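You operate a simulated robot arm through the tools that you are given. There is no shell and no other tool. Be economical: measure what you need, move in short steps, check, and stop when the job is done.

The job below is to be done with a simulated robot arm. You get a single attempt, and the scene is never put back.

## Task
Rinse both beetroots under the cold tap and lay them on the board.
Fine: leave the tap off and the potato where it is.

The check looks at the end state, three seconds after you hand in, the way a careful person would. Anything else that was tipped, shoved, dropped, spilled or broken makes it a failure.

## Robot
A 7-joint arm with a three-finger gripper, fixed in place. Base frame: the origin is at the foot of the arm, x ahead of it, y to its left, z up; the work surface is at about z = 72.5. Readings come in cm, degrees, newtons and seconds.
Its first joint turns from -166.0 to 166.0 degrees. Payload 2.69 kg.
Tool frame: the origin (TCP) lies between the finger pads and is the grasp point; the fingertips stand 3 cm ahead of it; z points along the fingers, y is the line along which they close. The gripper opens to 12.8 cm. The gripper's body begins 11.7 cm behind the TCP.
Orientation is that of the tool frame in the base frame, as a unit quaternion [w, x, y, z]. With the fingers straight down and closing along the base's y, the tool's x points along the base's -x, its y along +y and its z along -z.

## Interface
- The arm moves only by the tool play_rows. Its argument "increments" is a list of rows, each an object (a shift or turn left out is 0, a gripper value left out holds the last) with "offset": the shift along the tool's x, y, z in units of 40 mm (1.0 is 40 mm), a list of three; "turn": the turn, a rotation vector about the tool's x, y, z in units of 5 degrees (1.0 is 5 degrees), a list of three; "gripper": the gripper command, from -1 (shut) to 1 (fully open), values between in proportion. In form: [{"offset": [x, y, z], "turn": [rx, ry, rz], "gripper": gripper}, ...]. A call has 1 to 12 rows; each row shifts and turns the commanded pose from where the row before left it, along the tool's axes as they then stand. A call with a number of a shift or a turn outside -1 to 1 is refused whole. A row lasts 0.2 s, in which the tool goes at most 5 cm and 8.6 degrees; a call with a longer step from one row to the next is refused whole, and so is a gripper value outside its range. Where a pose cannot be reached the arm comes as near as it can. A force on the tool above 90 N (or 10 N above the force at the start of the call, whichever is more), or a blocked arm, ends the call early, and 0.2 s more pass. The fingers move at their own pace and stop on an object; they squeeze with about 37 N. The grip force told is the motor's: it shows also when the fingers shut on nothing. Time passes only in rows, and 0.2 s behind the last, so rows that do not move let the fingers close. The reply holds the time, the measured pose of the TCP, the force on the tool along the base axes, the opening and the grip force, in the units named above and with some noise, with the torque about the TCP (base axes, N m) and any sound that the robot's microphone picked up.
- Cameras (640 x 400 px; columns grow to the right, rows downward): "scene" is fixed at [39.98, -49.86, 145.97]; the picture's right is [0.88, -0.48, 0.00], its down [-0.25, -0.46, -0.85] and it looks along [0.41, 0.74, -0.53] (base axes); focal length 274 px, centre (320, 200). "wrist" rides on the gripper at [5.8, 5.4, -13.1] in the tool frame; the picture's right is [-0.68, 0.74, 0.00], its down [-0.62, -0.57, -0.55] and it looks along [-0.40, -0.37, 0.84] (tool axes); focal length 234 px, centre (320, 200). There is no depth. A picture from a camera that has moved, and an enlarged one, comes with that camera's place and axes in the base frame and with its lens.
- camera(camera): a new picture of that camera. No time passes.
- move_column(by): slides the trunk up (or, below 0, down) by that many cm; the arm rides with it, the base frame stays. It gives what a move gives, with no picture.
- inspect(camera, box): a new picture of the part [left, top, right, bottom] of that camera's present view, enlarged. No time passes.
- close_job(): hands the job in; it is judged then, once.

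Work in short steps. Places have to be worked out from the pictures, the camera data and where the tool is seen: move nearer, look again, correct. Check each grasp and each placing, and mend what went wrong. You have 120 turns and 68 pictures in all, those below and enlarged ones among them. Open the gripper and draw the arm clear of the work before you hand the job in, unless the task says otherwise; then end with one line.

The tools are called after ">>>" as a command line: name --argument value ..., lists and objects as JSON in quotes. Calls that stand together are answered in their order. play_rows: Moves the arm, as the interface text tells. Its arguments: {"type":"object","properties":{"increments":{"type":"array","items":{"type":"object","properties":{"offset":{"type":"array","items":{"type":"number"}},"turn":{"type":"array","items":{"type":"number"}},"gripper":{"type":"number"}}}}},"required":["increments"]} The other tools are called the same way: move_column (by) slides the trunk up or down; camera (camera) takes a picture; inspect (camera, box) takes an enlarged picture of a part of a camera's view; close_job () hands the job in.

At the start:

```text
t: 0.0
position: [48.05, -5.42, 133.23]
ee_rot: [0.001, 0.001, 1.0, 0.0]
contact_force: [-0.1, 0.7, 0.4]
torque: [-0.01, 0.0, -0.01]
opening: 12.8
grip_force: 0.0
trunk travel left (down, up): [-15.0, 20.0]
```

scene: 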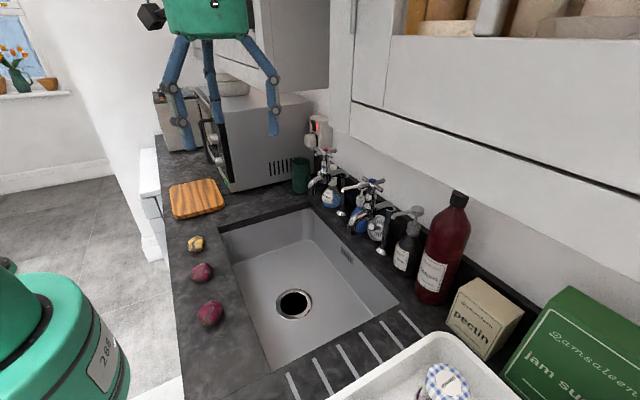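
wrist: 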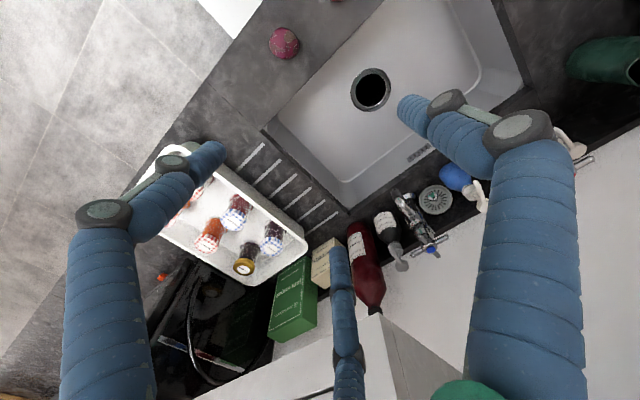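

I'll look closer at the taps and the beetroots before moving.

>>> inspect --camera "scene" --box '[290, 130, 430, 260]'

>>> inspect --camera "scene" --box '[150, 160, 310, 340]'

>>> inspect --camera "wrist" --box '[340, 120, 600, 290]'

```text
3.08 times, centred on (360, 195) of scene
camera zoom: at [39.98, -49.86, 145.97], right [0.88, -0.48, 0.0], down [-0.25, -0.46, -0.85], along [0.41, 0.74, -0.53], focal length 845 px, centre (197, 215)
```

zoom: 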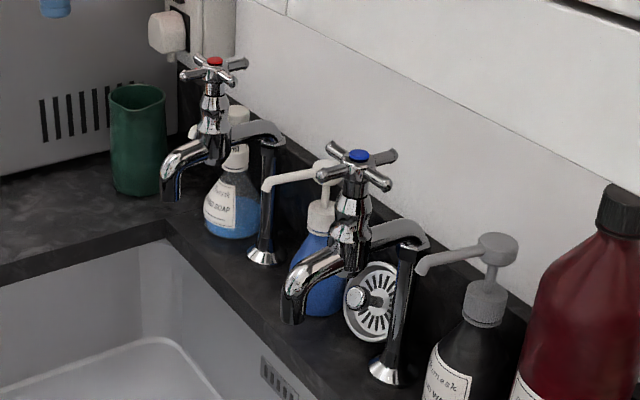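

```text
2.22 times, centred on (230, 250) of scene
camera zoom: at [39.98, -49.86, 145.97], right [0.88, -0.48, 0.0], down [-0.25, -0.46, -0.85], along [0.41, 0.74, -0.53], focal length 610 px, centre (520, 89)
```

zoom: 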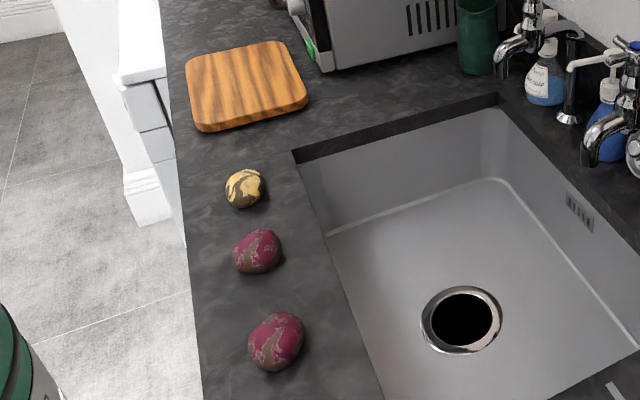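

```text
2.35 times, centred on (470, 205) of wrist
camera zoom: at [42.06, -0.1, 146.36], right [0.68, 0.74, 0.0], down [0.62, -0.57, 0.55], along [0.4, -0.37, -0.84], focal length 551 px, centre (-33, 188)
```

zoom: 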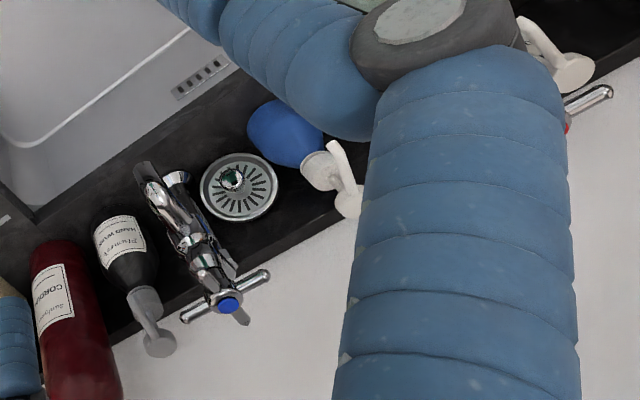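

Triangulating both views puts the blue (cold) tap handle near (78, -6, 116), its spout outlet near (73.5, -6, 101.5) and the beets near z≈94 on the counter. I'll tilt the tool forward 45° in free air with the gripper shut, then look at the tap.

>>> play_rows --increments '[{"turn": [0, -1, 0], "gripper": -1}, {"turn": [0, -1, 0]}, {"turn": [0, -1, 0]}, {"turn": [0, -1, 0]}, {"turn": [0, -1, 0]}, {"turn": [0, -1, 0]}, {"turn": [0, -1, 0]}, {"turn": [0, -1, 0]}, {"turn": [0, -1, 0]}]'

>>> camera --camera "wrist"

>>> camera --camera "scene"

```text
t: 2.0
position: [48.04, -5.29, 133.24]
ee_rot: [0.384, -0.001, 0.923, 0.001]
contact_force: [0.0, 0.2, -0.4]
torque: [-0.02, 0.02, 0.03]
opening: 0.2
grip_force: 31.6
trunk travel left (down, up): [-15.0, 20.0]
```

```text
62 pictures are left
camera wrist: at [34.5, -0.11, 138.38], right [0.48, 0.74, 0.48], down [0.05, -0.57, 0.82], along [0.88, -0.37, -0.3], focal length 234 px, centre (320, 200)
```

wrist: 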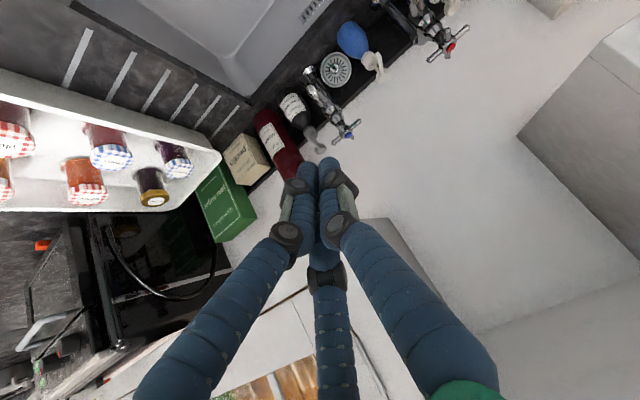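

```text
61 pictures are left
```

scene: 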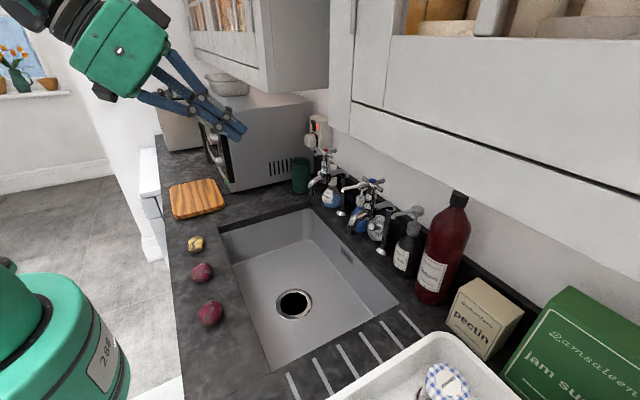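

Handle position is confirmed (78.3, -5.7, 115.7). A zoom on it will give me the orientation of its arms.

>>> inspect --camera "wrist" --box '[290, 50, 390, 160]'

>>> inspect --camera "scene" --box '[330, 160, 410, 260]'

```text
3.64 times, centred on (340, 105) of wrist
camera zoom: at [34.5, -0.11, 138.38], right [0.48, 0.74, 0.48], down [0.05, -0.57, 0.82], along [0.88, -0.37, -0.3], focal length 852 px, centre (247, 546)
```

zoom: 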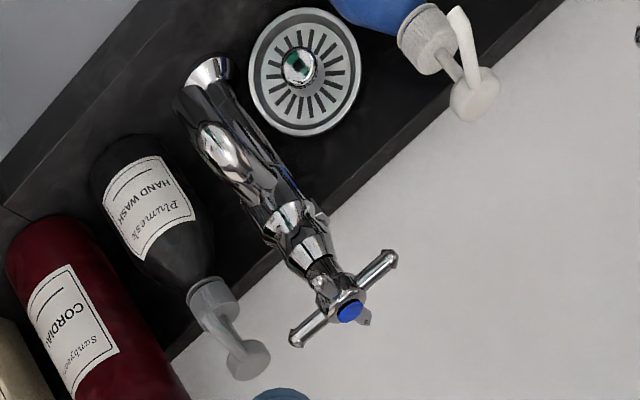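

```text
4.00 times, centred on (370, 210) of scene
camera zoom: at [39.98, -49.86, 145.97], right [0.88, -0.48, 0.0], down [-0.25, -0.46, -0.85], along [0.41, 0.74, -0.53], focal length 1098 px, centre (120, 160)
```

zoom: 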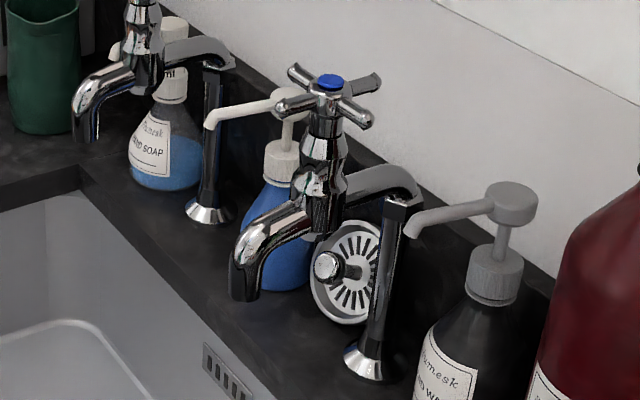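

The handle's bars lie along x and y, centred at (78.5, -6.0). I'll move the shut fingertips to a spot 6 cm short of the front arm's left side.

>>> play_rows --increments '[{"offset": [-0.2, 0.072, 0.769]}, {"offset": [-0.2, 0.072, 0.769]}, {"offset": [-0.2, 0.072, 0.769]}, {"offset": [-0.2, 0.072, 0.769]}, {"offset": [-0.2, 0.072, 0.769]}, {"offset": [-0.2, 0.072, 0.769]}, {"offset": [-0.2, 0.072, 0.769]}, {"offset": [-0.2, 0.072, 0.769]}]'

>>> camera --camera "wrist"

>>> camera --camera "scene"

```text
t: 3.8
position: [69.99, -2.97, 120.32]
ee_rot: [0.382, 0.0, 0.924, 0.0]
contact_force: [-0.2, -0.1, 0.5]
torque: [0.0, -0.01, -0.02]
opening: 0.21
grip_force: 31.5
trunk travel left (down, up): [-15.0, 20.0]
```

```text
58 pictures are left
camera wrist: at [56.5, 2.26, 125.43], right [0.48, 0.74, 0.48], down [0.05, -0.57, 0.82], along [0.88, -0.37, -0.31], focal length 234 px, centre (320, 200)
```

wrist: 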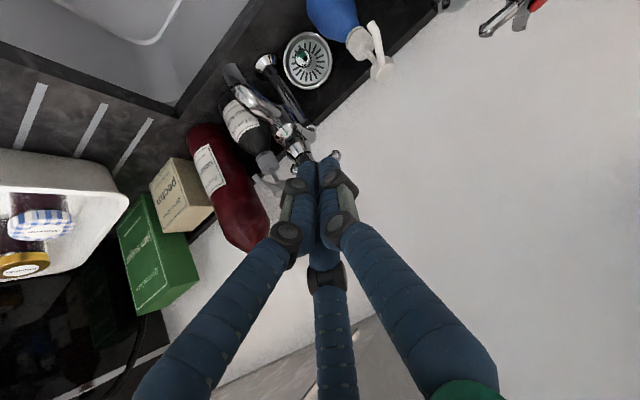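

```text
57 pictures are left
```

scene: 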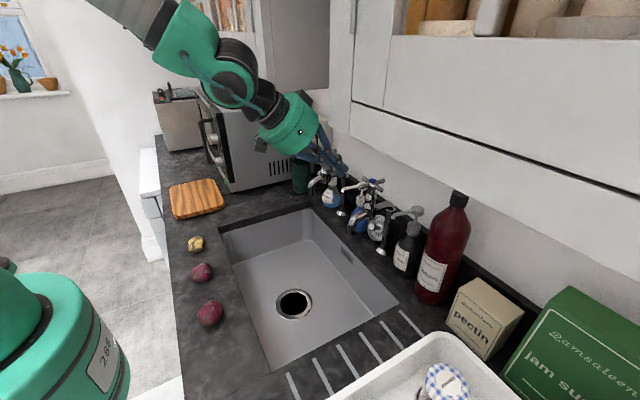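

The tip sits left of and in front of the handle, as planned. I'll advance most of the way and zoom in.

>>> play_rows --increments '[{"offset": [0, 0, 0.5]}, {"offset": [0, 0, 0.5]}, {"offset": [0, 0, 0.4]}]'

>>> inspect --camera "scene" --box '[310, 140, 410, 240]'

>>> inspect --camera "wrist" --box '[220, 50, 400, 220]'

```text
t: 4.6
position: [74.02, -3.07, 116.34]
ee_rot: [0.383, 0.0, 0.924, -0.001]
contact_force: [0.3, 0.0, 0.0]
torque: [-0.02, 0.03, -0.01]
opening: 0.21
grip_force: 31.6
trunk travel left (down, up): [-15.0, 20.0]
```

```text
4.00 times, centred on (360, 190) of scene
camera zoom: at [39.98, -49.86, 145.97], right [0.88, -0.48, 0.0], down [-0.25, -0.46, -0.85], along [0.41, 0.74, -0.53], focal length 1098 px, centre (160, 240)
```

zoom: 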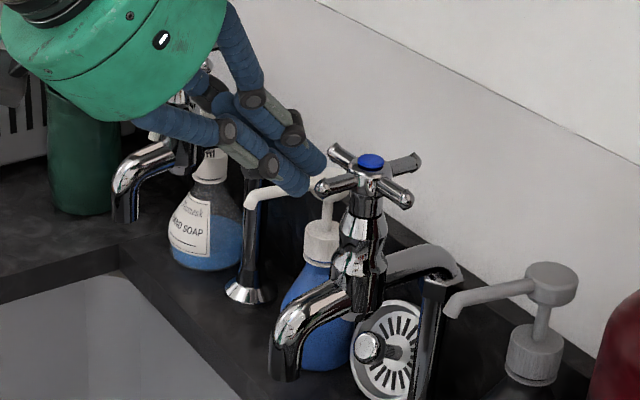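

```text
2.35 times, centred on (310, 135) of wrist
camera zoom: at [60.43, 2.22, 121.48], right [0.48, 0.74, 0.48], down [0.05, -0.57, 0.82], along [0.88, -0.37, -0.31], focal length 551 px, centre (344, 353)
```

zoom: 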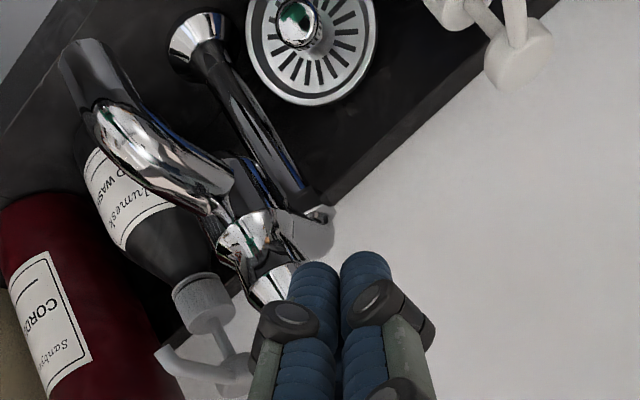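

The tip is just left of the front arm at its height. I'll push toward -y in small steps.

>>> play_rows --increments '[{"offset": [0, -0.25, 0]}, {"offset": [0, -0.2, 0]}, {"offset": [0, -0.2, 0]}, {"offset": [0, -0.2, 0]}, {"offset": [0, -0.2, 0]}]'

>>> inspect --camera "scene" --box '[310, 140, 410, 240]'

```text
t: 5.8
position: [73.9, -7.3, 116.31]
ee_rot: [0.382, 0.0, 0.924, 0.0]
contact_force: [0.7, -0.5, -0.6]
torque: [0.0, -0.04, 0.01]
opening: 0.2
grip_force: 31.8
trunk travel left (down, up): [-15.0, 20.0]
```

```text
4.00 times, centred on (360, 190) of scene
camera zoom: at [39.98, -49.86, 145.97], right [0.88, -0.48, 0.0], down [-0.25, -0.46, -0.85], along [0.41, 0.74, -0.53], focal length 1098 px, centre (160, 240)
```

zoom: 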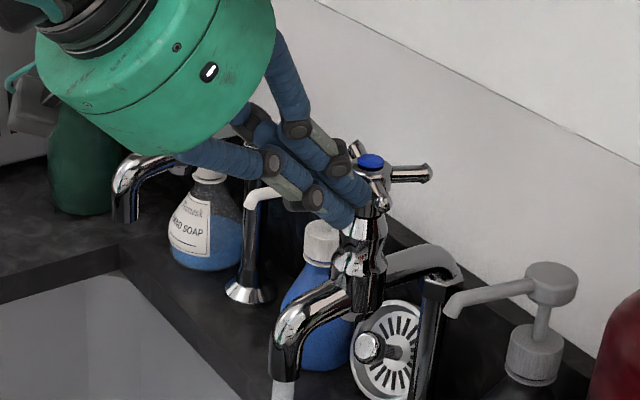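

The handle has turned and water appears at the spout. I'll view the stream.

>>> inspect --camera "scene" --box '[280, 180, 440, 300]'

```text
3.33 times, centred on (360, 240) of scene
camera zoom: at [39.98, -49.86, 145.97], right [0.88, -0.48, 0.0], down [-0.25, -0.46, -0.85], along [0.41, 0.74, -0.53], focal length 915 px, centre (187, 67)
```

zoom: 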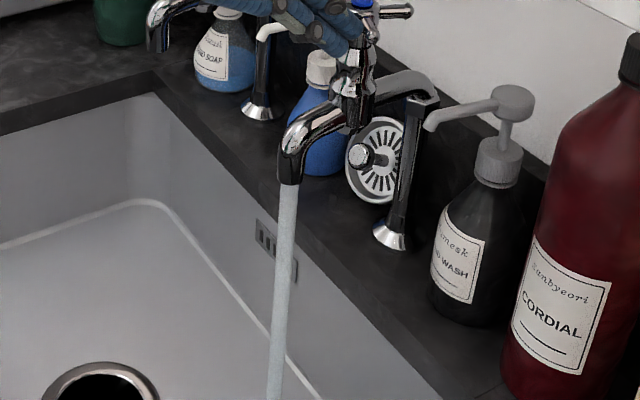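

A clear stream falls into the sink. I'll back off the handle and retreat, then find the stream's place from the wrist camera.

>>> play_rows --increments '[{"offset": [0, 0.3, 0]}, {"offset": [0, 0, -0.6]}, {"offset": [0, 0, -0.9]}, {"offset": [0, 0, -0.9]}, {"offset": [0, 0, -0.9]}, {"offset": [0.4, 0, -0.7]}]'

>>> camera --camera "wrist"

>>> camera --camera "scene"

```text
t: 7.2
position: [61.53, -6.06, 126.55]
ee_rot: [0.381, 0.0, 0.924, 0.0]
contact_force: [0.2, 0.7, -0.3]
torque: [0.01, 0.05, 0.02]
opening: 0.19
grip_force: 31.7
trunk travel left (down, up): [-15.0, 20.0]
```

```text
52 pictures are left
camera wrist: at [47.97, -0.91, 131.65], right [0.48, 0.74, 0.48], down [0.05, -0.57, 0.82], along [0.88, -0.37, -0.31], focal length 234 px, centre (320, 200)
```

wrist: 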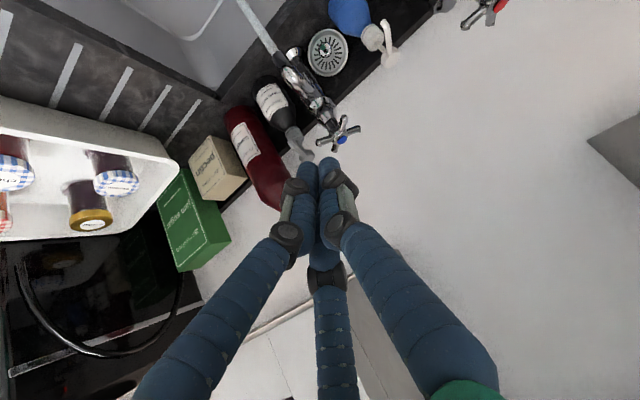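

```text
51 pictures are left
```

scene: 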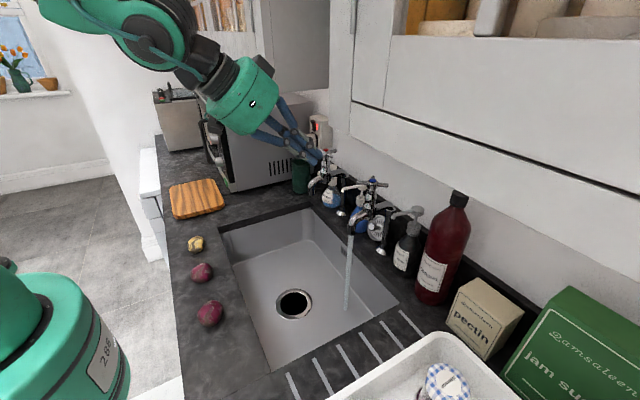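

The stream is at about (73.8, -6.1), agreeing in both views. Now I'll back away, bring the tool vertical and open, and look down at the beets.

>>> play_rows --increments '[{"offset": [0.7, 0, -0.7]}, {"offset": [0.7, 0, -0.7]}, {"offset": [0.7, 0, -0.7]}, {"offset": [0.7, 0, -0.7]}, {"offset": [0.7, 0, -0.7]}]'

>>> play_rows --increments '[{"turn": [0, 1, 0], "gripper": 1}, {"turn": [0, 1, 0]}, {"turn": [0, 1, 0]}, {"turn": [0, 1, 0]}, {"turn": [0, 1, 0]}, {"turn": [0, 1, 0]}, {"turn": [0, 1, 0]}, {"turn": [0, 1, 0]}, {"turn": [0, 1, 0]}]'

>>> camera --camera "wrist"

```text
t: 8.4
position: [41.73, -6.06, 126.7]
ee_rot: [0.382, 0.0, 0.924, 0.0]
contact_force: [0.6, -0.2, -0.6]
torque: [0.01, 0.03, 0.04]
opening: 0.22
grip_force: 31.2
trunk travel left (down, up): [-15.0, 20.0]
```

```text
t: 10.4
position: [41.7, -6.09, 126.6]
ee_rot: [0.0, 0.0, 1.0, 0.001]
contact_force: [-0.8, 0.5, -0.2]
torque: [0.01, 0.03, -0.03]
opening: 12.8
grip_force: 0.1
trunk travel left (down, up): [-15.0, 20.0]
```

```text
50 pictures are left
camera wrist: at [35.73, -0.8, 139.69], right [0.68, 0.74, 0.0], down [0.62, -0.57, 0.55], along [0.4, -0.37, -0.84], focal length 234 px, centre (320, 200)
```

wrist: 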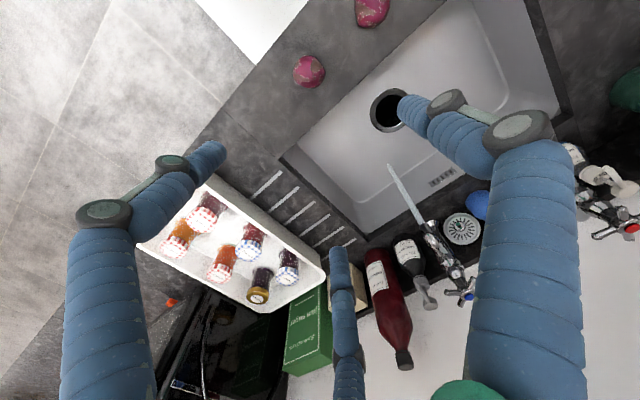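

Triangulation puts beet A at (36.9, -4.6, 92.5) and beet B at (37.4, 8.8, 92.5), with the counter at about 90. I'll descend above beet A to z≈104 and look.

>>> play_rows --increments '[{"offset": [0.2, 0.06, 0.94]}, {"offset": [0.2, 0.06, 0.94]}, {"offset": [0.2, 0.06, 0.94]}, {"offset": [0.2, 0.06, 0.94]}, {"offset": [0.2, 0.06, 0.94]}, {"offset": [0.2, 0.06, 0.94]}]'

>>> camera --camera "wrist"

>>> inspect --camera "scene" --box '[130, 180, 310, 350]'

```text
t: 11.8
position: [36.81, -4.6, 104.07]
ee_rot: [0.0, 0.001, 1.0, 0.001]
contact_force: [0.2, -0.3, 0.8]
torque: [0.01, 0.02, 0.01]
opening: 12.78
grip_force: 0.1
trunk travel left (down, up): [-15.0, 20.0]
```

```text
49 pictures are left
camera wrist: at [30.94, 0.66, 117.11], right [0.68, 0.74, 0.0], down [0.62, -0.57, 0.55], along [0.4, -0.37, -0.84], focal length 234 px, centre (320, 200)
```

wrist: 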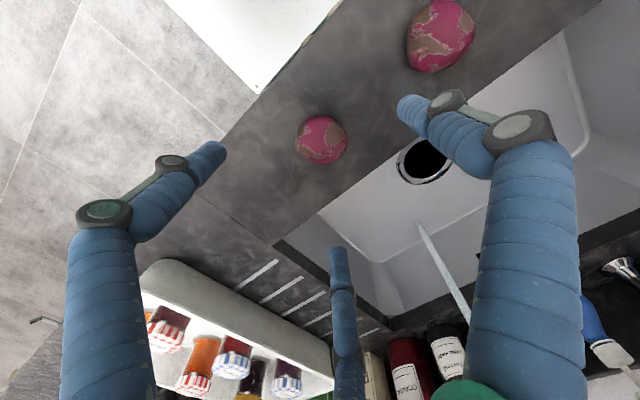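

```text
2.35 times, centred on (220, 265) of scene
camera zoom: at [39.98, -49.86, 145.97], right [0.88, -0.48, 0.0], down [-0.25, -0.46, -0.85], along [0.41, 0.74, -0.53], focal length 646 px, centre (555, 47)
```

zoom: 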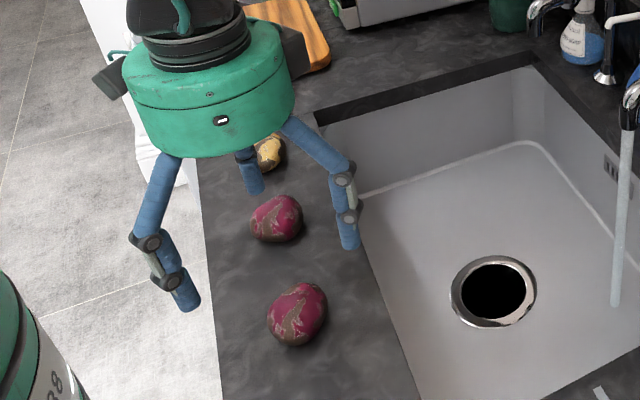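

Beet A is centred under the tool within 2 mm, so I'll descend to TCP z≈93.8 (tips ~1 cm above the counter).

>>> play_rows --increments '[{"offset": [-0.03, -0.03, 0.7]}, {"offset": [0, 0, 0.7]}, {"offset": [0, 0, 0.65]}, {"offset": [0, 0, 0.5]}]'

>>> camera --camera "wrist"

>>> inspect --camera "scene" --box '[130, 220, 290, 380]'

```text
t: 12.8
position: [36.82, -4.75, 93.89]
ee_rot: [0.0, -0.001, 1.0, 0.0]
contact_force: [0.7, 0.3, 0.0]
torque: [0.02, -0.02, 0.01]
opening: 12.77
grip_force: 0.0
trunk travel left (down, up): [-15.0, 20.0]
```

```text
47 pictures are left
camera wrist: at [31.01, 0.47, 106.95], right [0.68, 0.74, 0.0], down [0.62, -0.57, 0.55], along [0.4, -0.37, -0.84], focal length 234 px, centre (320, 200)
```

wrist: 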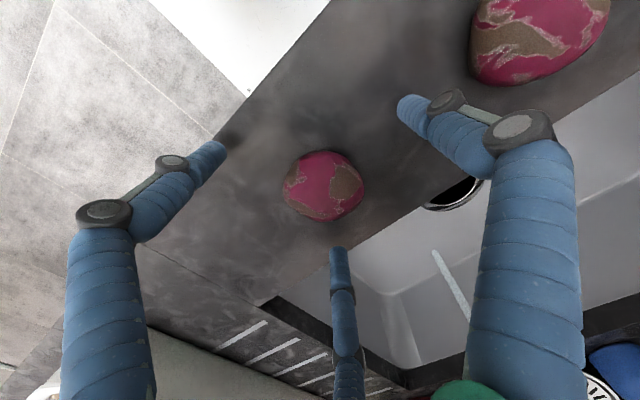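

```text
2.50 times, centred on (210, 300) of scene
camera zoom: at [39.98, -49.86, 145.97], right [0.88, -0.48, 0.0], down [-0.25, -0.46, -0.85], along [0.41, 0.74, -0.53], focal length 686 px, centre (595, -50)
```

zoom: 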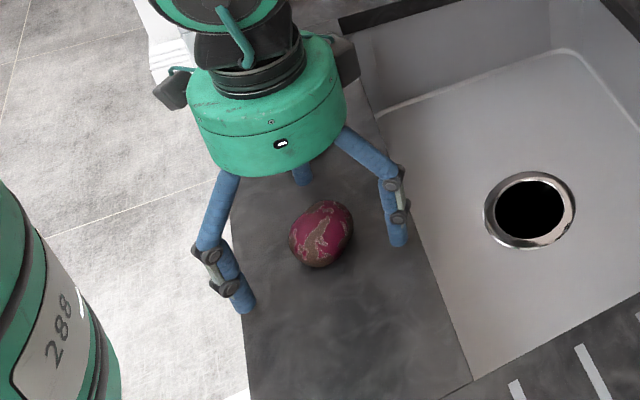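

The beet is centred between the fingers. I'll lower another 0.5 cm and close.

>>> play_rows --increments '[{"offset": [-0.05, -0.03, 0.13]}, {"gripper": -1}, {}, {}, {}]'

>>> inspect --camera "scene" --box '[130, 220, 290, 380]'

```text
t: 13.6
position: [36.95, -4.75, 94.0]
ee_rot: [0.001, -0.001, 1.0, -0.001]
contact_force: [-24.2, 28.1, 109.7]
torque: [1.53, 2.76, 0.44]
opening: 4.86
grip_force: 45.3
trunk travel left (down, up): [-15.0, 20.0]
stopped in row 4: the force on the tool passed its limit at 148 N (the readings are from after the stop); the commanded pose is now the measured one
```

```text
2.50 times, centred on (210, 300) of scene
camera zoom: at [39.98, -49.86, 145.97], right [0.88, -0.48, 0.0], down [-0.25, -0.46, -0.85], along [0.41, 0.74, -0.53], focal length 686 px, centre (595, -50)
```

zoom: 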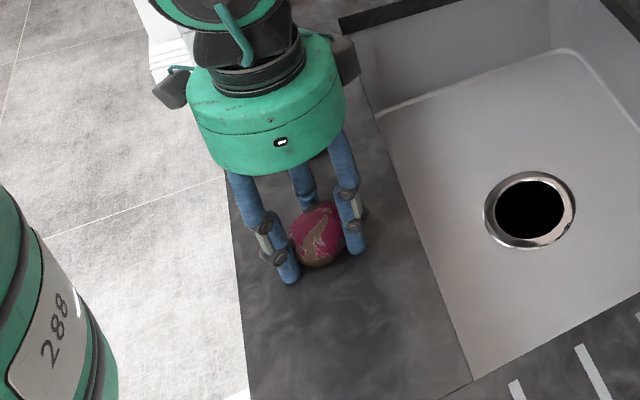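

It's gripped at 4.9 cm opening, but something presses up on the tool — likely tips against the counter. I'll lift gently to relieve and check the hold.

>>> play_rows --increments '[{"offset": [0, 0, -0.1]}, {"offset": [0, 0, -0.15]}, {"offset": [0, 0, -0.3]}, {"offset": [0, 0, -0.5]}]'

>>> camera --camera "wrist"

```text
t: 14.6
position: [37.23, -4.93, 97.68]
ee_rot: [-0.001, 0.0, 1.0, 0.0]
contact_force: [0.7, 0.9, -0.2]
torque: [0.01, 0.04, -0.02]
opening: 4.78
grip_force: 36.9
trunk travel left (down, up): [-15.0, 20.0]
```

```text
44 pictures are left
camera wrist: at [31.23, 0.38, 110.82], right [0.68, 0.74, 0.0], down [0.62, -0.56, 0.55], along [0.4, -0.37, -0.84], focal length 234 px, centre (320, 200)
```

wrist: 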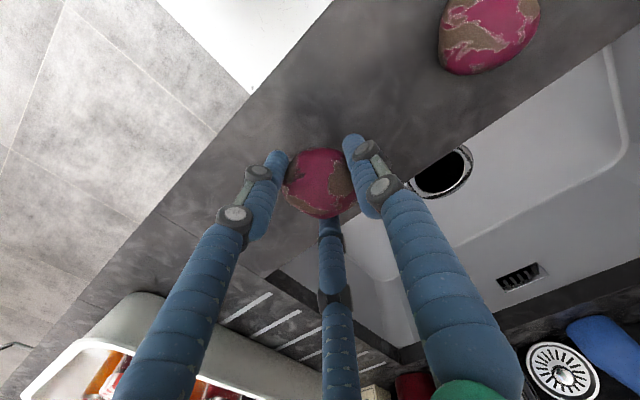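

Beet A is held and lifted. I'll raise to z≈112, then tilt 45° forward.

>>> play_rows --increments '[{"offset": [0, 0, -0.9]}, {"offset": [0, 0, -0.9]}, {"offset": [0, 0, -0.9]}, {"offset": [0, 0, -0.9]}]'

>>> play_rows --increments '[{"turn": [0, -1, 0]}, {"turn": [0, -1, 0]}, {"turn": [0, -1, 0]}, {"turn": [0, -1, 0]}, {"turn": [0, -1, 0]}, {"turn": [0, -1, 0]}, {"turn": [0, -1, 0]}, {"turn": [0, -1, 0]}, {"turn": [0, -1, 0]}]'

```text
t: 15.6
position: [37.04, -4.94, 112.15]
ee_rot: [-0.002, 0.0, 1.0, 0.0]
contact_force: [0.1, -0.3, -0.2]
torque: [0.01, -0.01, -0.03]
opening: 4.77
grip_force: 37.0
trunk travel left (down, up): [-15.0, 20.0]
```

```text
t: 17.6
position: [37.02, -4.92, 112.21]
ee_rot: [0.384, 0.0, 0.923, -0.001]
contact_force: [-1.7, 0.7, -0.4]
torque: [-0.01, -0.1, -0.05]
opening: 4.76
grip_force: 37.3
trunk travel left (down, up): [-15.0, 20.0]
```

Now I'll move diagonally to just in front of the stream, around (62, -6, 92).

>>> play_rows --increments '[{"offset": [-0.098, -0.033, 0.883]}, {"offset": [-0.098, -0.033, 0.883]}, {"offset": [-0.098, -0.033, 0.883]}, {"offset": [-0.098, -0.033, 0.883]}, {"offset": [-0.098, -0.033, 0.883]}, {"offset": [-0.098, -0.033, 0.883]}, {"offset": [-0.098, -0.033, 0.883]}, {"offset": [-0.098, -0.033, 0.883]}, {"offset": [-0.098, -0.033, 0.883]}]'

>>> camera --camera "scene"

>>> camera --camera "wrist"

```text
t: 19.6
position: [62.02, -6.17, 92.11]
ee_rot: [0.382, -0.001, 0.924, 0.0]
contact_force: [0.1, -1.4, -1.3]
torque: [0.03, 0.01, 0.01]
opening: 4.79
grip_force: 36.8
trunk travel left (down, up): [-15.0, 20.0]
```

```text
43 pictures are left
```

scene: 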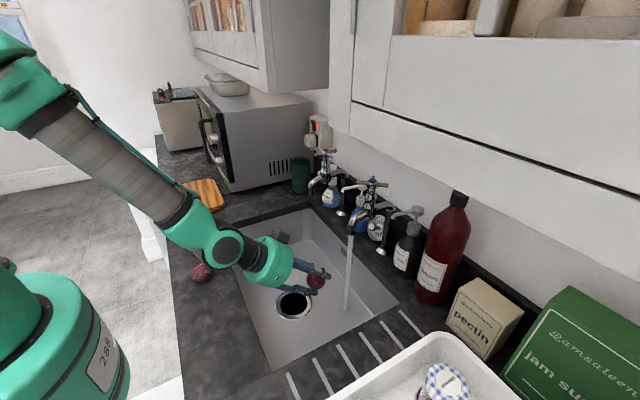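

```text
42 pictures are left
camera wrist: at [48.49, -0.91, 97.23], right [0.48, 0.74, 0.48], down [0.05, -0.56, 0.82], along [0.88, -0.37, -0.31], focal length 234 px, centre (320, 200)
```

wrist: 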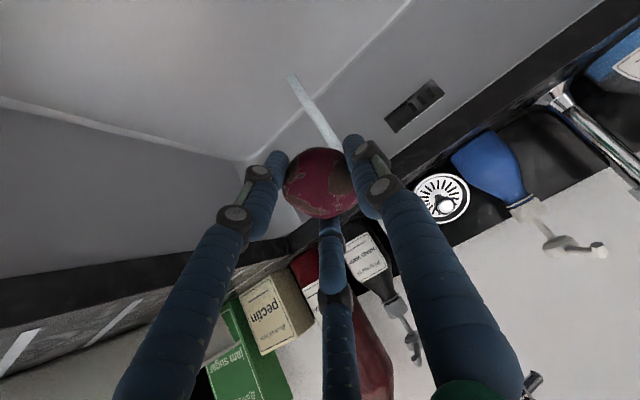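

The beet hangs ~11 cm in front of the stream. I'll move straight forward into it and look.

>>> play_rows --increments '[{"offset": [-0.62, 0, 0.62]}, {"offset": [-0.62, 0, 0.62]}, {"offset": [-0.6, 0, 0.6]}, {}]'

>>> inspect --camera "scene" --box '[270, 180, 430, 320]'

>>> camera --camera "wrist"

```text
t: 20.6
position: [72.55, -6.16, 92.1]
ee_rot: [0.382, -0.001, 0.924, 0.0]
contact_force: [-0.3, -0.2, -1.2]
torque: [-0.03, 0.0, 0.01]
opening: 4.77
grip_force: 37.2
trunk travel left (down, up): [-15.0, 20.0]
```

```text
2.86 times, centred on (350, 250) of scene
camera zoom: at [39.98, -49.86, 145.97], right [0.88, -0.48, 0.0], down [-0.25, -0.46, -0.85], along [0.41, 0.74, -0.53], focal length 784 px, centre (234, 57)
```

zoom: 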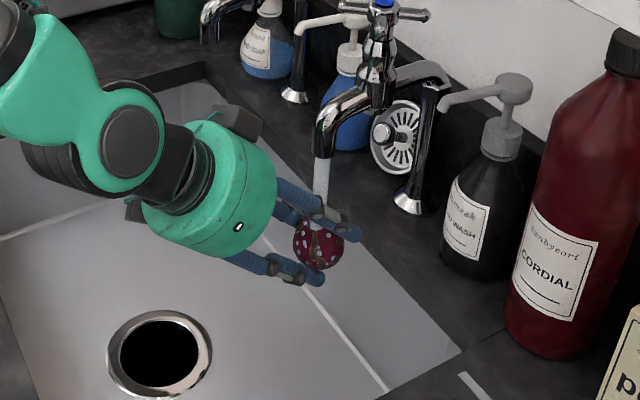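

```text
40 pictures are left
camera wrist: at [59.01, -0.81, 97.24], right [0.48, 0.74, 0.48], down [0.05, -0.57, 0.82], along [0.88, -0.37, -0.31], focal length 234 px, centre (320, 200)
```

wrist: 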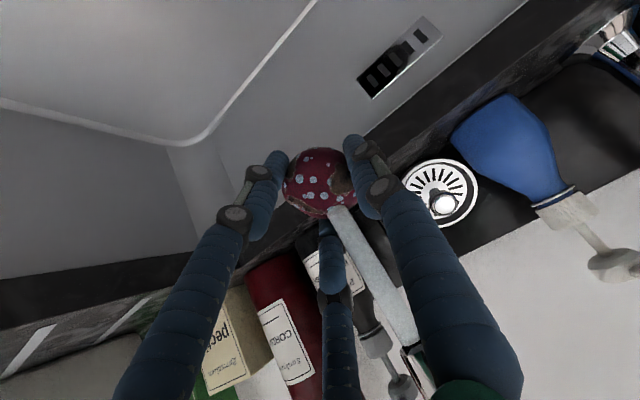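

The stream hits the beet and it's getting wet. I'll dwell there and roll the wrist to expose more of the skin.

>>> play_rows --increments '[{"turn": [0, 0, 1]}, {"turn": [0, 0, 1]}, {"turn": [0, 0, 1]}, {"turn": [0, 0, 1]}, {"turn": [0, 0, 1]}, {"turn": [0, 0, 1]}, {}, {}, {}, {}, {}, {}]'

>>> play_rows --increments '[{"turn": [0, 0, -1]}, {"turn": [0, 0, -1]}, {"turn": [0, 0, -1]}, {"turn": [0, 0, -1]}, {"turn": [0, 0, -1]}, {"turn": [0, 0, -1]}, {"turn": [0, 0, -1]}, {"turn": [0, 0, -1]}, {"turn": [0, 0, -1]}, {"turn": [0, 0, -1]}, {"turn": [0, 0, -1]}, {"turn": [0, 0, -1]}]'

>>> play_rows --increments '[{}, {}, {}, {}, {}, {"turn": [0, 0, 1]}, {"turn": [0, 0, 1]}, {"turn": [0, 0, 1]}, {"turn": [0, 0, 1]}, {"turn": [0, 0, 1]}, {"turn": [0, 0, 1]}, {}]'

>>> inspect --camera "wrist" --box '[240, 110, 420, 250]'

>>> inspect --camera "scene" --box '[310, 210, 390, 270]'

```text
t: 23.2
position: [72.43, -6.06, 92.12]
ee_rot: [0.369, 0.238, 0.893, 0.1]
contact_force: [-0.5, 0.0, -1.2]
torque: [0.01, 0.02, -0.01]
opening: 4.77
grip_force: 36.4
trunk travel left (down, up): [-15.0, 20.0]
```

```text
t: 25.8
position: [72.72, -6.48, 92.74]
ee_rot: [0.366, -0.242, 0.894, -0.093]
contact_force: [0.4, 1.1, -1.5]
torque: [0.05, 0.01, -0.02]
opening: 4.78
grip_force: 36.7
out of reach, approached as far as the arm can: row 12
trunk travel left (down, up): [-15.0, 20.0]
```

```text
t: 28.4
position: [72.8, -6.52, 92.76]
ee_rot: [0.381, 0.0, 0.925, 0.0]
contact_force: [0.4, 0.0, -0.8]
torque: [-0.02, 0.01, -0.01]
opening: 4.76
grip_force: 36.6
trunk travel left (down, up): [-15.0, 20.0]
```

```text
2.86 times, centred on (330, 180) of wrist
camera zoom: at [59.27, -1.33, 97.9], right [0.48, 0.74, 0.48], down [0.05, -0.57, 0.82], along [0.88, -0.37, -0.31], focal length 669 px, centre (291, 257)
```

zoom: 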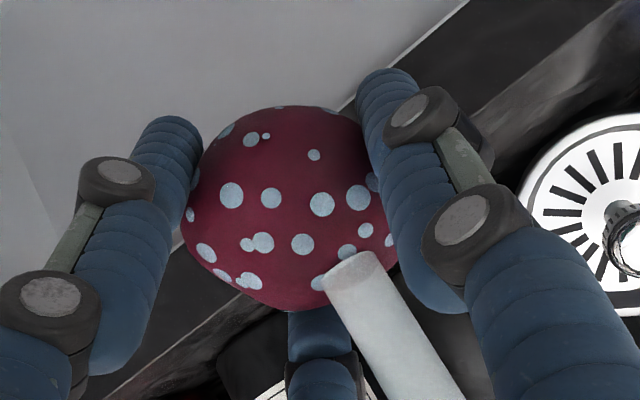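

```text
6.67 times, centred on (350, 240) of scene
camera zoom: at [39.98, -49.86, 145.97], right [0.88, -0.48, 0.0], down [-0.25, -0.46, -0.85], along [0.41, 0.74, -0.53], focal length 1830 px, centre (120, -67)
```

zoom: 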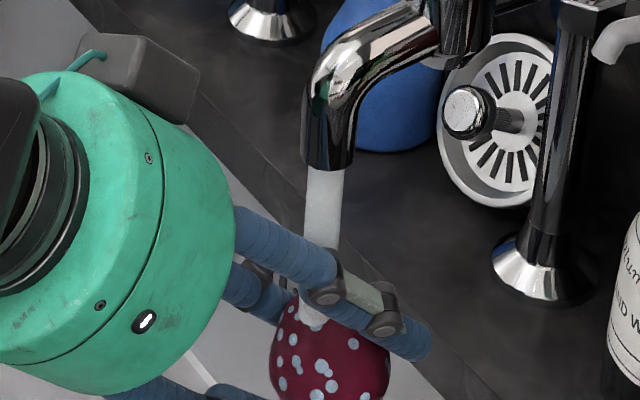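

The beet is clean and dripping. Now I'll back out of the stream, rise, and return to vertical.

>>> play_rows --increments '[{"offset": [0.7, 0, -0.7]}, {"offset": [0.7, 0, -0.7]}, {"offset": [0.7, 0, -0.7]}, {"offset": [0.7, 0, -0.7]}, {"offset": [0, 0, -1]}, {"offset": [0, 0, -1]}, {"offset": [0, 0, -1]}, {"offset": [0, 0, -1]}, {"offset": [0, 0, -1]}, {"offset": [0, 0, -1]}]'

>>> play_rows --increments '[{"turn": [0, 1, 0]}, {"turn": [0, 1, 0]}, {"turn": [0, 1, 0]}, {"turn": [0, 1, 0]}, {"turn": [0, 1, 0]}, {"turn": [0, 1, 0]}, {"turn": [0, 1, 0]}, {"turn": [0, 1, 0]}, {"turn": [0, 1, 0]}]'

```text
t: 30.6
position: [40.01, -6.55, 109.87]
ee_rot: [0.382, -0.001, 0.924, 0.0]
contact_force: [0.1, -1.4, -1.1]
torque: [0.0, 0.01, -0.03]
opening: 4.77
grip_force: 37.1
trunk travel left (down, up): [-15.0, 20.0]
```

```text
t: 32.6
position: [39.81, -6.59, 109.78]
ee_rot: [-0.001, -0.001, 1.0, -0.001]
contact_force: [-0.5, 0.0, -1.1]
torque: [-0.03, -0.04, -0.03]
opening: 4.78
grip_force: 37.0
trunk travel left (down, up): [-15.0, 20.0]
```

Vertical and still held. I'll carry it sideways toward the board, yawing the tool with the arm's swing (first half).

>>> play_rows --increments '[{"offset": [-0.025, 0.99, 0], "turn": [0, 0, -0.68]}, {"offset": [-0.08, 0.99, 0], "turn": [0, 0, -0.68]}, {"offset": [-0.14, 0.98, 0], "turn": [0, 0, -0.68]}, {"offset": [-0.2, 0.97, 0], "turn": [0, 0, -0.68]}, {"offset": [-0.26, 0.96, 0], "turn": [0, 0, -0.68]}, {"offset": [-0.31, 0.95, 0], "turn": [0, 0, -0.68]}, {"offset": [-0.37, 0.93, 0], "turn": [0, 0, -0.68]}, {"offset": [-0.42, 0.91, 0], "turn": [0, 0, -0.68]}]'

```text
t: 34.4
position: [40.62, 25.31, 109.89]
ee_rot: [-0.001, -0.236, 0.972, 0.0]
contact_force: [0.1, -0.3, -0.6]
torque: [0.02, 0.01, 0.04]
opening: 4.77
grip_force: 36.7
trunk travel left (down, up): [-15.0, 20.0]
```

Tracking well; second half.

>>> play_rows --increments '[{"offset": [-0.475, 0.88, 0], "turn": [0, 0, -0.68]}, {"offset": [-0.525, 0.85, 0], "turn": [0, 0, -0.68]}, {"offset": [-0.575, 0.82, 0], "turn": [0, 0, -0.68]}, {"offset": [-0.62, 0.785, 0], "turn": [0, 0, -0.68]}, {"offset": [-0.665, 0.75, 0], "turn": [0, 0, -0.68]}, {"offset": [-0.71, 0.71, 0], "turn": [0, 0, -0.68]}, {"offset": [-0.75, 0.665, 0], "turn": [0, 0, -0.68]}, {"offset": [-0.79, 0.62, 0], "turn": [0, 0, -0.68]}]'

>>> camera --camera "wrist"

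>>> camera --camera "scene"

```text
t: 36.2
position: [41.08, 57.34, 109.77]
ee_rot: [-0.001, -0.458, 0.889, 0.0]
contact_force: [0.4, -1.1, -0.7]
torque: [0.03, -0.01, 0.0]
opening: 4.75
grip_force: 37.0
trunk travel left (down, up): [-15.0, 20.0]
```

```text
37 pictures are left
camera wrist: at [33.3, 55.58, 122.86], right [-0.21, 0.98, 0.0], down [0.82, 0.17, 0.55], along [0.54, 0.11, -0.84], focal length 234 px, centre (320, 200)
```

wrist: 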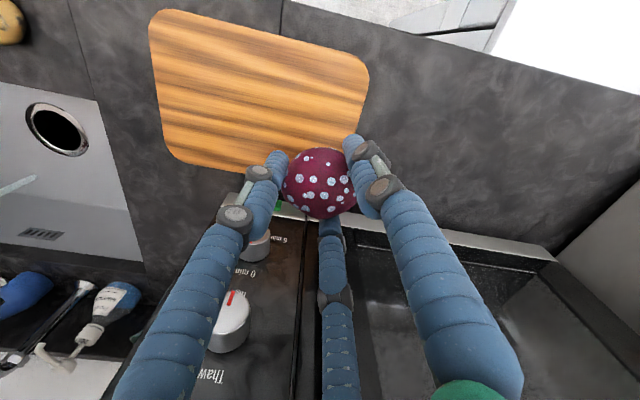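

```text
36 pictures are left
```

scene: 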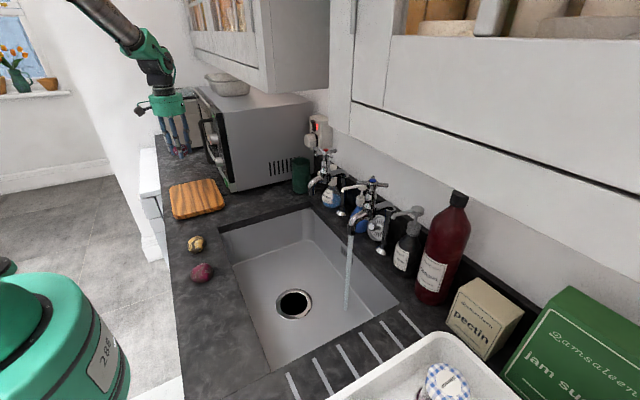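

The board spans about x 34–51, y 38–62. I'll shift to (41, 55) and lower to just above it.

>>> play_rows --increments '[{"offset": [0.41, -0.29, 0]}, {"offset": [0, 0, 0.8]}, {"offset": [0, 0, 0.8]}, {"offset": [0, 0, 0.8]}, {"offset": [0, 0, 0.6]}]'

>>> camera --camera "wrist"

>>> inspect --camera "scene" --box '[140, 90, 260, 230]'

```text
t: 37.4
position: [41.24, 55.43, 97.66]
ee_rot: [-0.001, -0.457, 0.889, 0.001]
contact_force: [0.9, 0.2, -0.3]
torque: [0.05, 0.01, 0.01]
opening: 4.74
grip_force: 37.3
trunk travel left (down, up): [-15.0, 20.0]
```

```text
35 pictures are left
camera wrist: at [33.34, 53.62, 110.82], right [-0.21, 0.98, 0.0], down [0.82, 0.17, 0.55], along [0.54, 0.11, -0.84], focal length 234 px, centre (320, 200)
```

wrist: 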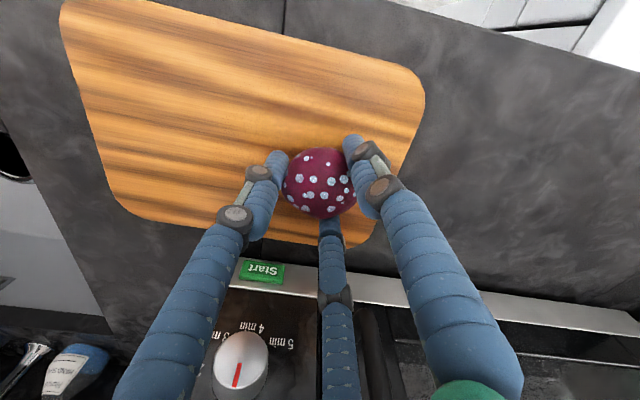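

```text
2.86 times, centred on (200, 160) of scene
camera zoom: at [39.98, -49.86, 145.97], right [0.88, -0.48, 0.0], down [-0.25, -0.46, -0.85], along [0.41, 0.74, -0.53], focal length 784 px, centre (663, 314)
```

zoom: 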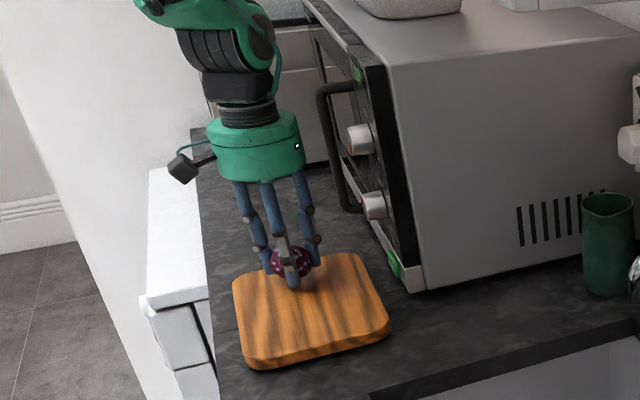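

Over the board with clear space around. I'll lower in small steps, watching the force.

>>> play_rows --increments '[{"offset": [0, 0, 0.15]}, {"offset": [0, 0, 0.1]}, {"offset": [0, 0, 0.1]}, {}]'

```text
t: 38.4
position: [41.11, 55.3, 96.39]
ee_rot: [-0.001, -0.457, 0.889, 0.001]
contact_force: [-3.3, -1.1, 7.0]
torque: [-0.08, -0.15, -0.01]
opening: 4.75
grip_force: 37.2
trunk travel left (down, up): [-15.0, 20.0]
```

Contact at 7 N: the beet rests on the board. I'll open to about 8 cm, lift, and check.

>>> play_rows --increments '[{"gripper": -0.1}, {"gripper": 0.3}, {}, {"offset": [0, 0, -0.4]}, {"offset": [0, 0, -0.8]}, {"offset": [0, 0, -0.9]}, {"offset": [0, 0, -0.9]}]'

>>> camera --camera "wrist"

>>> inspect --camera "scene" --box '[140, 90, 260, 230]'

```text
t: 40.0
position: [41.04, 55.34, 108.48]
ee_rot: [-0.001, -0.457, 0.889, 0.0]
contact_force: [0.4, 0.7, -1.1]
torque: [0.02, 0.03, -0.01]
opening: 8.33
grip_force: 0.0
trunk travel left (down, up): [-15.0, 20.0]
```

```text
33 pictures are left
camera wrist: at [33.32, 53.49, 121.54], right [-0.21, 0.98, 0.0], down [0.82, 0.17, 0.55], along [0.54, 0.11, -0.84], focal length 234 px, centre (320, 200)
```

wrist: 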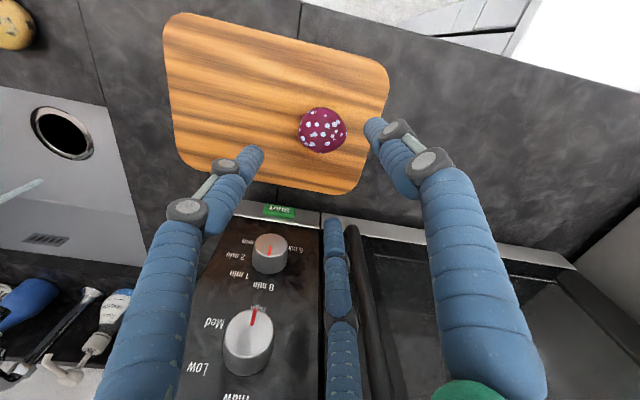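

```text
2.86 times, centred on (200, 160) of scene
camera zoom: at [39.98, -49.86, 145.97], right [0.88, -0.48, 0.0], down [-0.25, -0.46, -0.85], along [0.41, 0.74, -0.53], focal length 784 px, centre (663, 314)
```

zoom: 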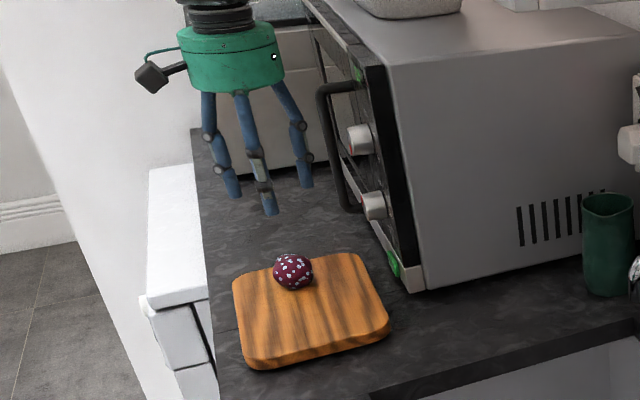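

Beet A rests on the board at (41, 55.4). Next I'll swing back over beet B at (37.4, 8.8), undoing the yaw.

>>> play_rows --increments '[{"offset": [0.83, -0.502, 0], "turn": [0, 0, 0.907]}, {"offset": [0.788, -0.566, 0], "turn": [0, 0, 0.907]}, {"offset": [0.741, -0.627, 0], "turn": [0, 0, 0.907]}, {"offset": [0.689, -0.683, 0], "turn": [0, 0, 0.907]}, {"offset": [0.633, -0.735, 0], "turn": [0, 0, 0.907]}, {"offset": [0.572, -0.784, 0], "turn": [0, 0, 0.907]}, {"offset": [0.509, -0.826, 0], "turn": [0, 0, 0.907]}, {"offset": [0.443, -0.864, 0], "turn": [0, 0, 0.907]}, {"offset": [0.372, -0.896, 0], "turn": [0, 0, 0.907]}, {"offset": [0.3, -0.923, 0], "turn": [0, 0, 0.907]}, {"offset": [0.227, -0.943, 0], "turn": [0, 0, 0.907]}, {"offset": [0.15, -0.959, 0], "turn": [0, 0, 0.907], "gripper": 0.6}]'

>>> camera --camera "wrist"

```text
t: 42.6
position: [37.62, 8.85, 108.24]
ee_rot: [-0.001, 0.002, 1.0, 0.0]
contact_force: [0.4, 0.0, -0.1]
torque: [-0.04, 0.02, -0.01]
opening: 10.23
grip_force: 0.2
trunk travel left (down, up): [-15.0, 20.0]
```

```text
31 pictures are left
camera wrist: at [31.69, 14.07, 121.35], right [0.68, 0.74, 0.0], down [0.62, -0.57, 0.55], along [0.4, -0.37, -0.84], focal length 234 px, centre (320, 200)
```

wrist: 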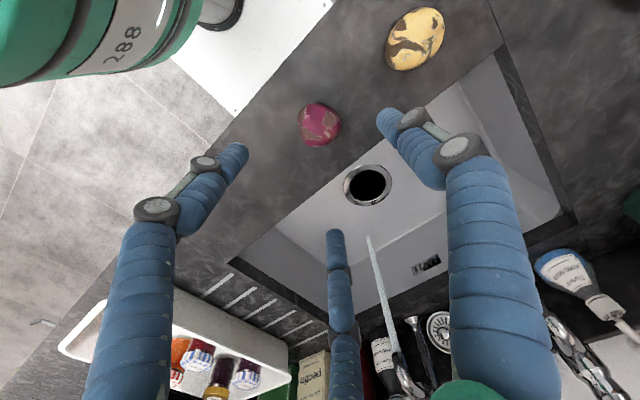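

Beet B is at (37.3, 8.8), right under the tool. I'll descend to about z 93.3, a bit lower than last time.

>>> play_rows --increments '[{"offset": [0.06, 0, 0.9]}, {"offset": [0, 0, 0.9]}, {"offset": [0, 0, 0.9]}, {"offset": [0, 0, 0.7]}, {"offset": [0, 0, 0.2]}, {"offset": [0, 0, 0.12]}]'

>>> inspect --camera "scene" --box '[130, 200, 290, 340]'

```text
t: 44.0
position: [37.29, 8.92, 93.61]
ee_rot: [-0.001, 0.0, 1.0, 0.0]
contact_force: [0.5, 0.3, 0.1]
torque: [0.01, -0.01, -0.01]
opening: 10.23
grip_force: 0.0
trunk travel left (down, up): [-15.0, 20.0]
```

```text
2.86 times, centred on (210, 270) of scene
camera zoom: at [39.98, -49.86, 145.97], right [0.88, -0.48, 0.0], down [-0.25, -0.46, -0.85], along [0.41, 0.74, -0.53], focal length 784 px, centre (634, 0)
```

zoom: 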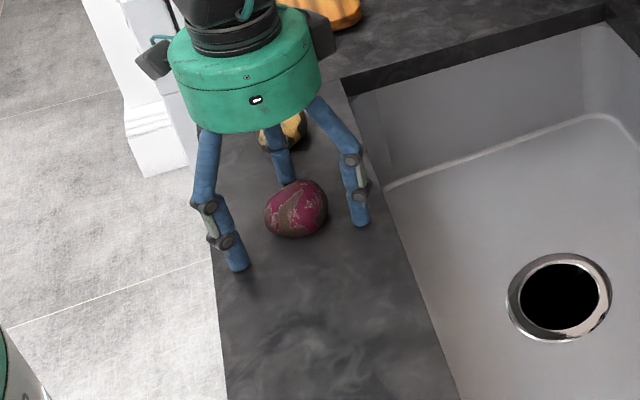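

Well centred, no contact. I'll go down a touch more and close.

>>> play_rows --increments '[{"offset": [0, 0, 0.06]}, {"gripper": 0}, {"gripper": -1}, {}, {}]'

```text
t: 45.0
position: [37.09, 8.67, 93.84]
ee_rot: [0.001, 0.002, 1.0, 0.001]
contact_force: [-34.8, -19.5, 122.1]
torque: [-0.28, 3.07, -0.73]
opening: 6.83
grip_force: 45.6
trunk travel left (down, up): [-15.0, 20.0]
stopped in row 4: the force on the tool passed its limit at 101 N (the readings are from after the stop); the commanded pose is now the measured one
```

Gripped at 6.8 cm (its wide axis) with a downward wedge. I'll lift gently and check.

>>> play_rows --increments '[{"offset": [0, 0, -0.1]}, {"offset": [0, 0, -0.15]}, {"offset": [0, 0, -0.4]}, {"offset": [0, 0, -0.4]}]'

>>> camera --camera "wrist"

>>> inspect --camera "scene" --box '[130, 200, 290, 340]'

```text
t: 46.0
position: [37.43, 8.83, 97.53]
ee_rot: [-0.001, 0.001, 1.0, 0.0]
contact_force: [0.0, 0.3, -1.3]
torque: [0.02, -0.01, 0.04]
opening: 4.83
grip_force: 36.9
trunk travel left (down, up): [-15.0, 20.0]
```

```text
29 pictures are left
camera wrist: at [31.48, 14.07, 110.7], right [0.68, 0.74, 0.0], down [0.62, -0.57, 0.55], along [0.4, -0.37, -0.84], focal length 234 px, centre (320, 200)
```

wrist: 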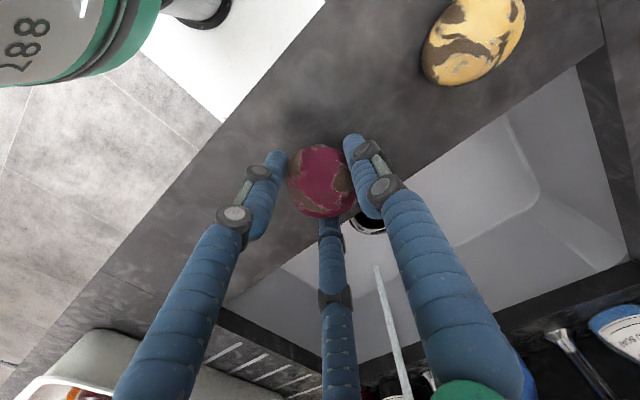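

```text
2.86 times, centred on (210, 270) of scene
camera zoom: at [39.98, -49.86, 145.97], right [0.88, -0.48, 0.0], down [-0.25, -0.46, -0.85], along [0.41, 0.74, -0.53], focal length 784 px, centre (634, 0)
```

zoom: 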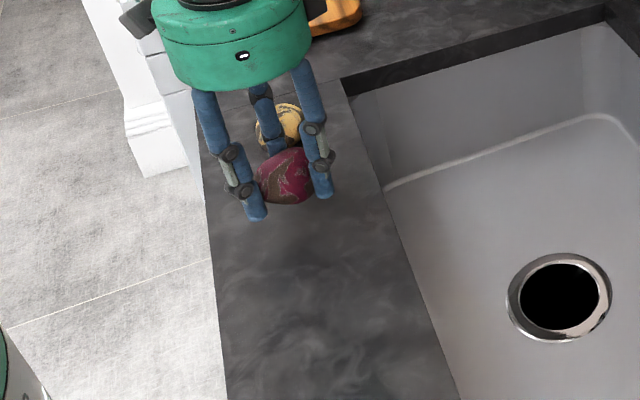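

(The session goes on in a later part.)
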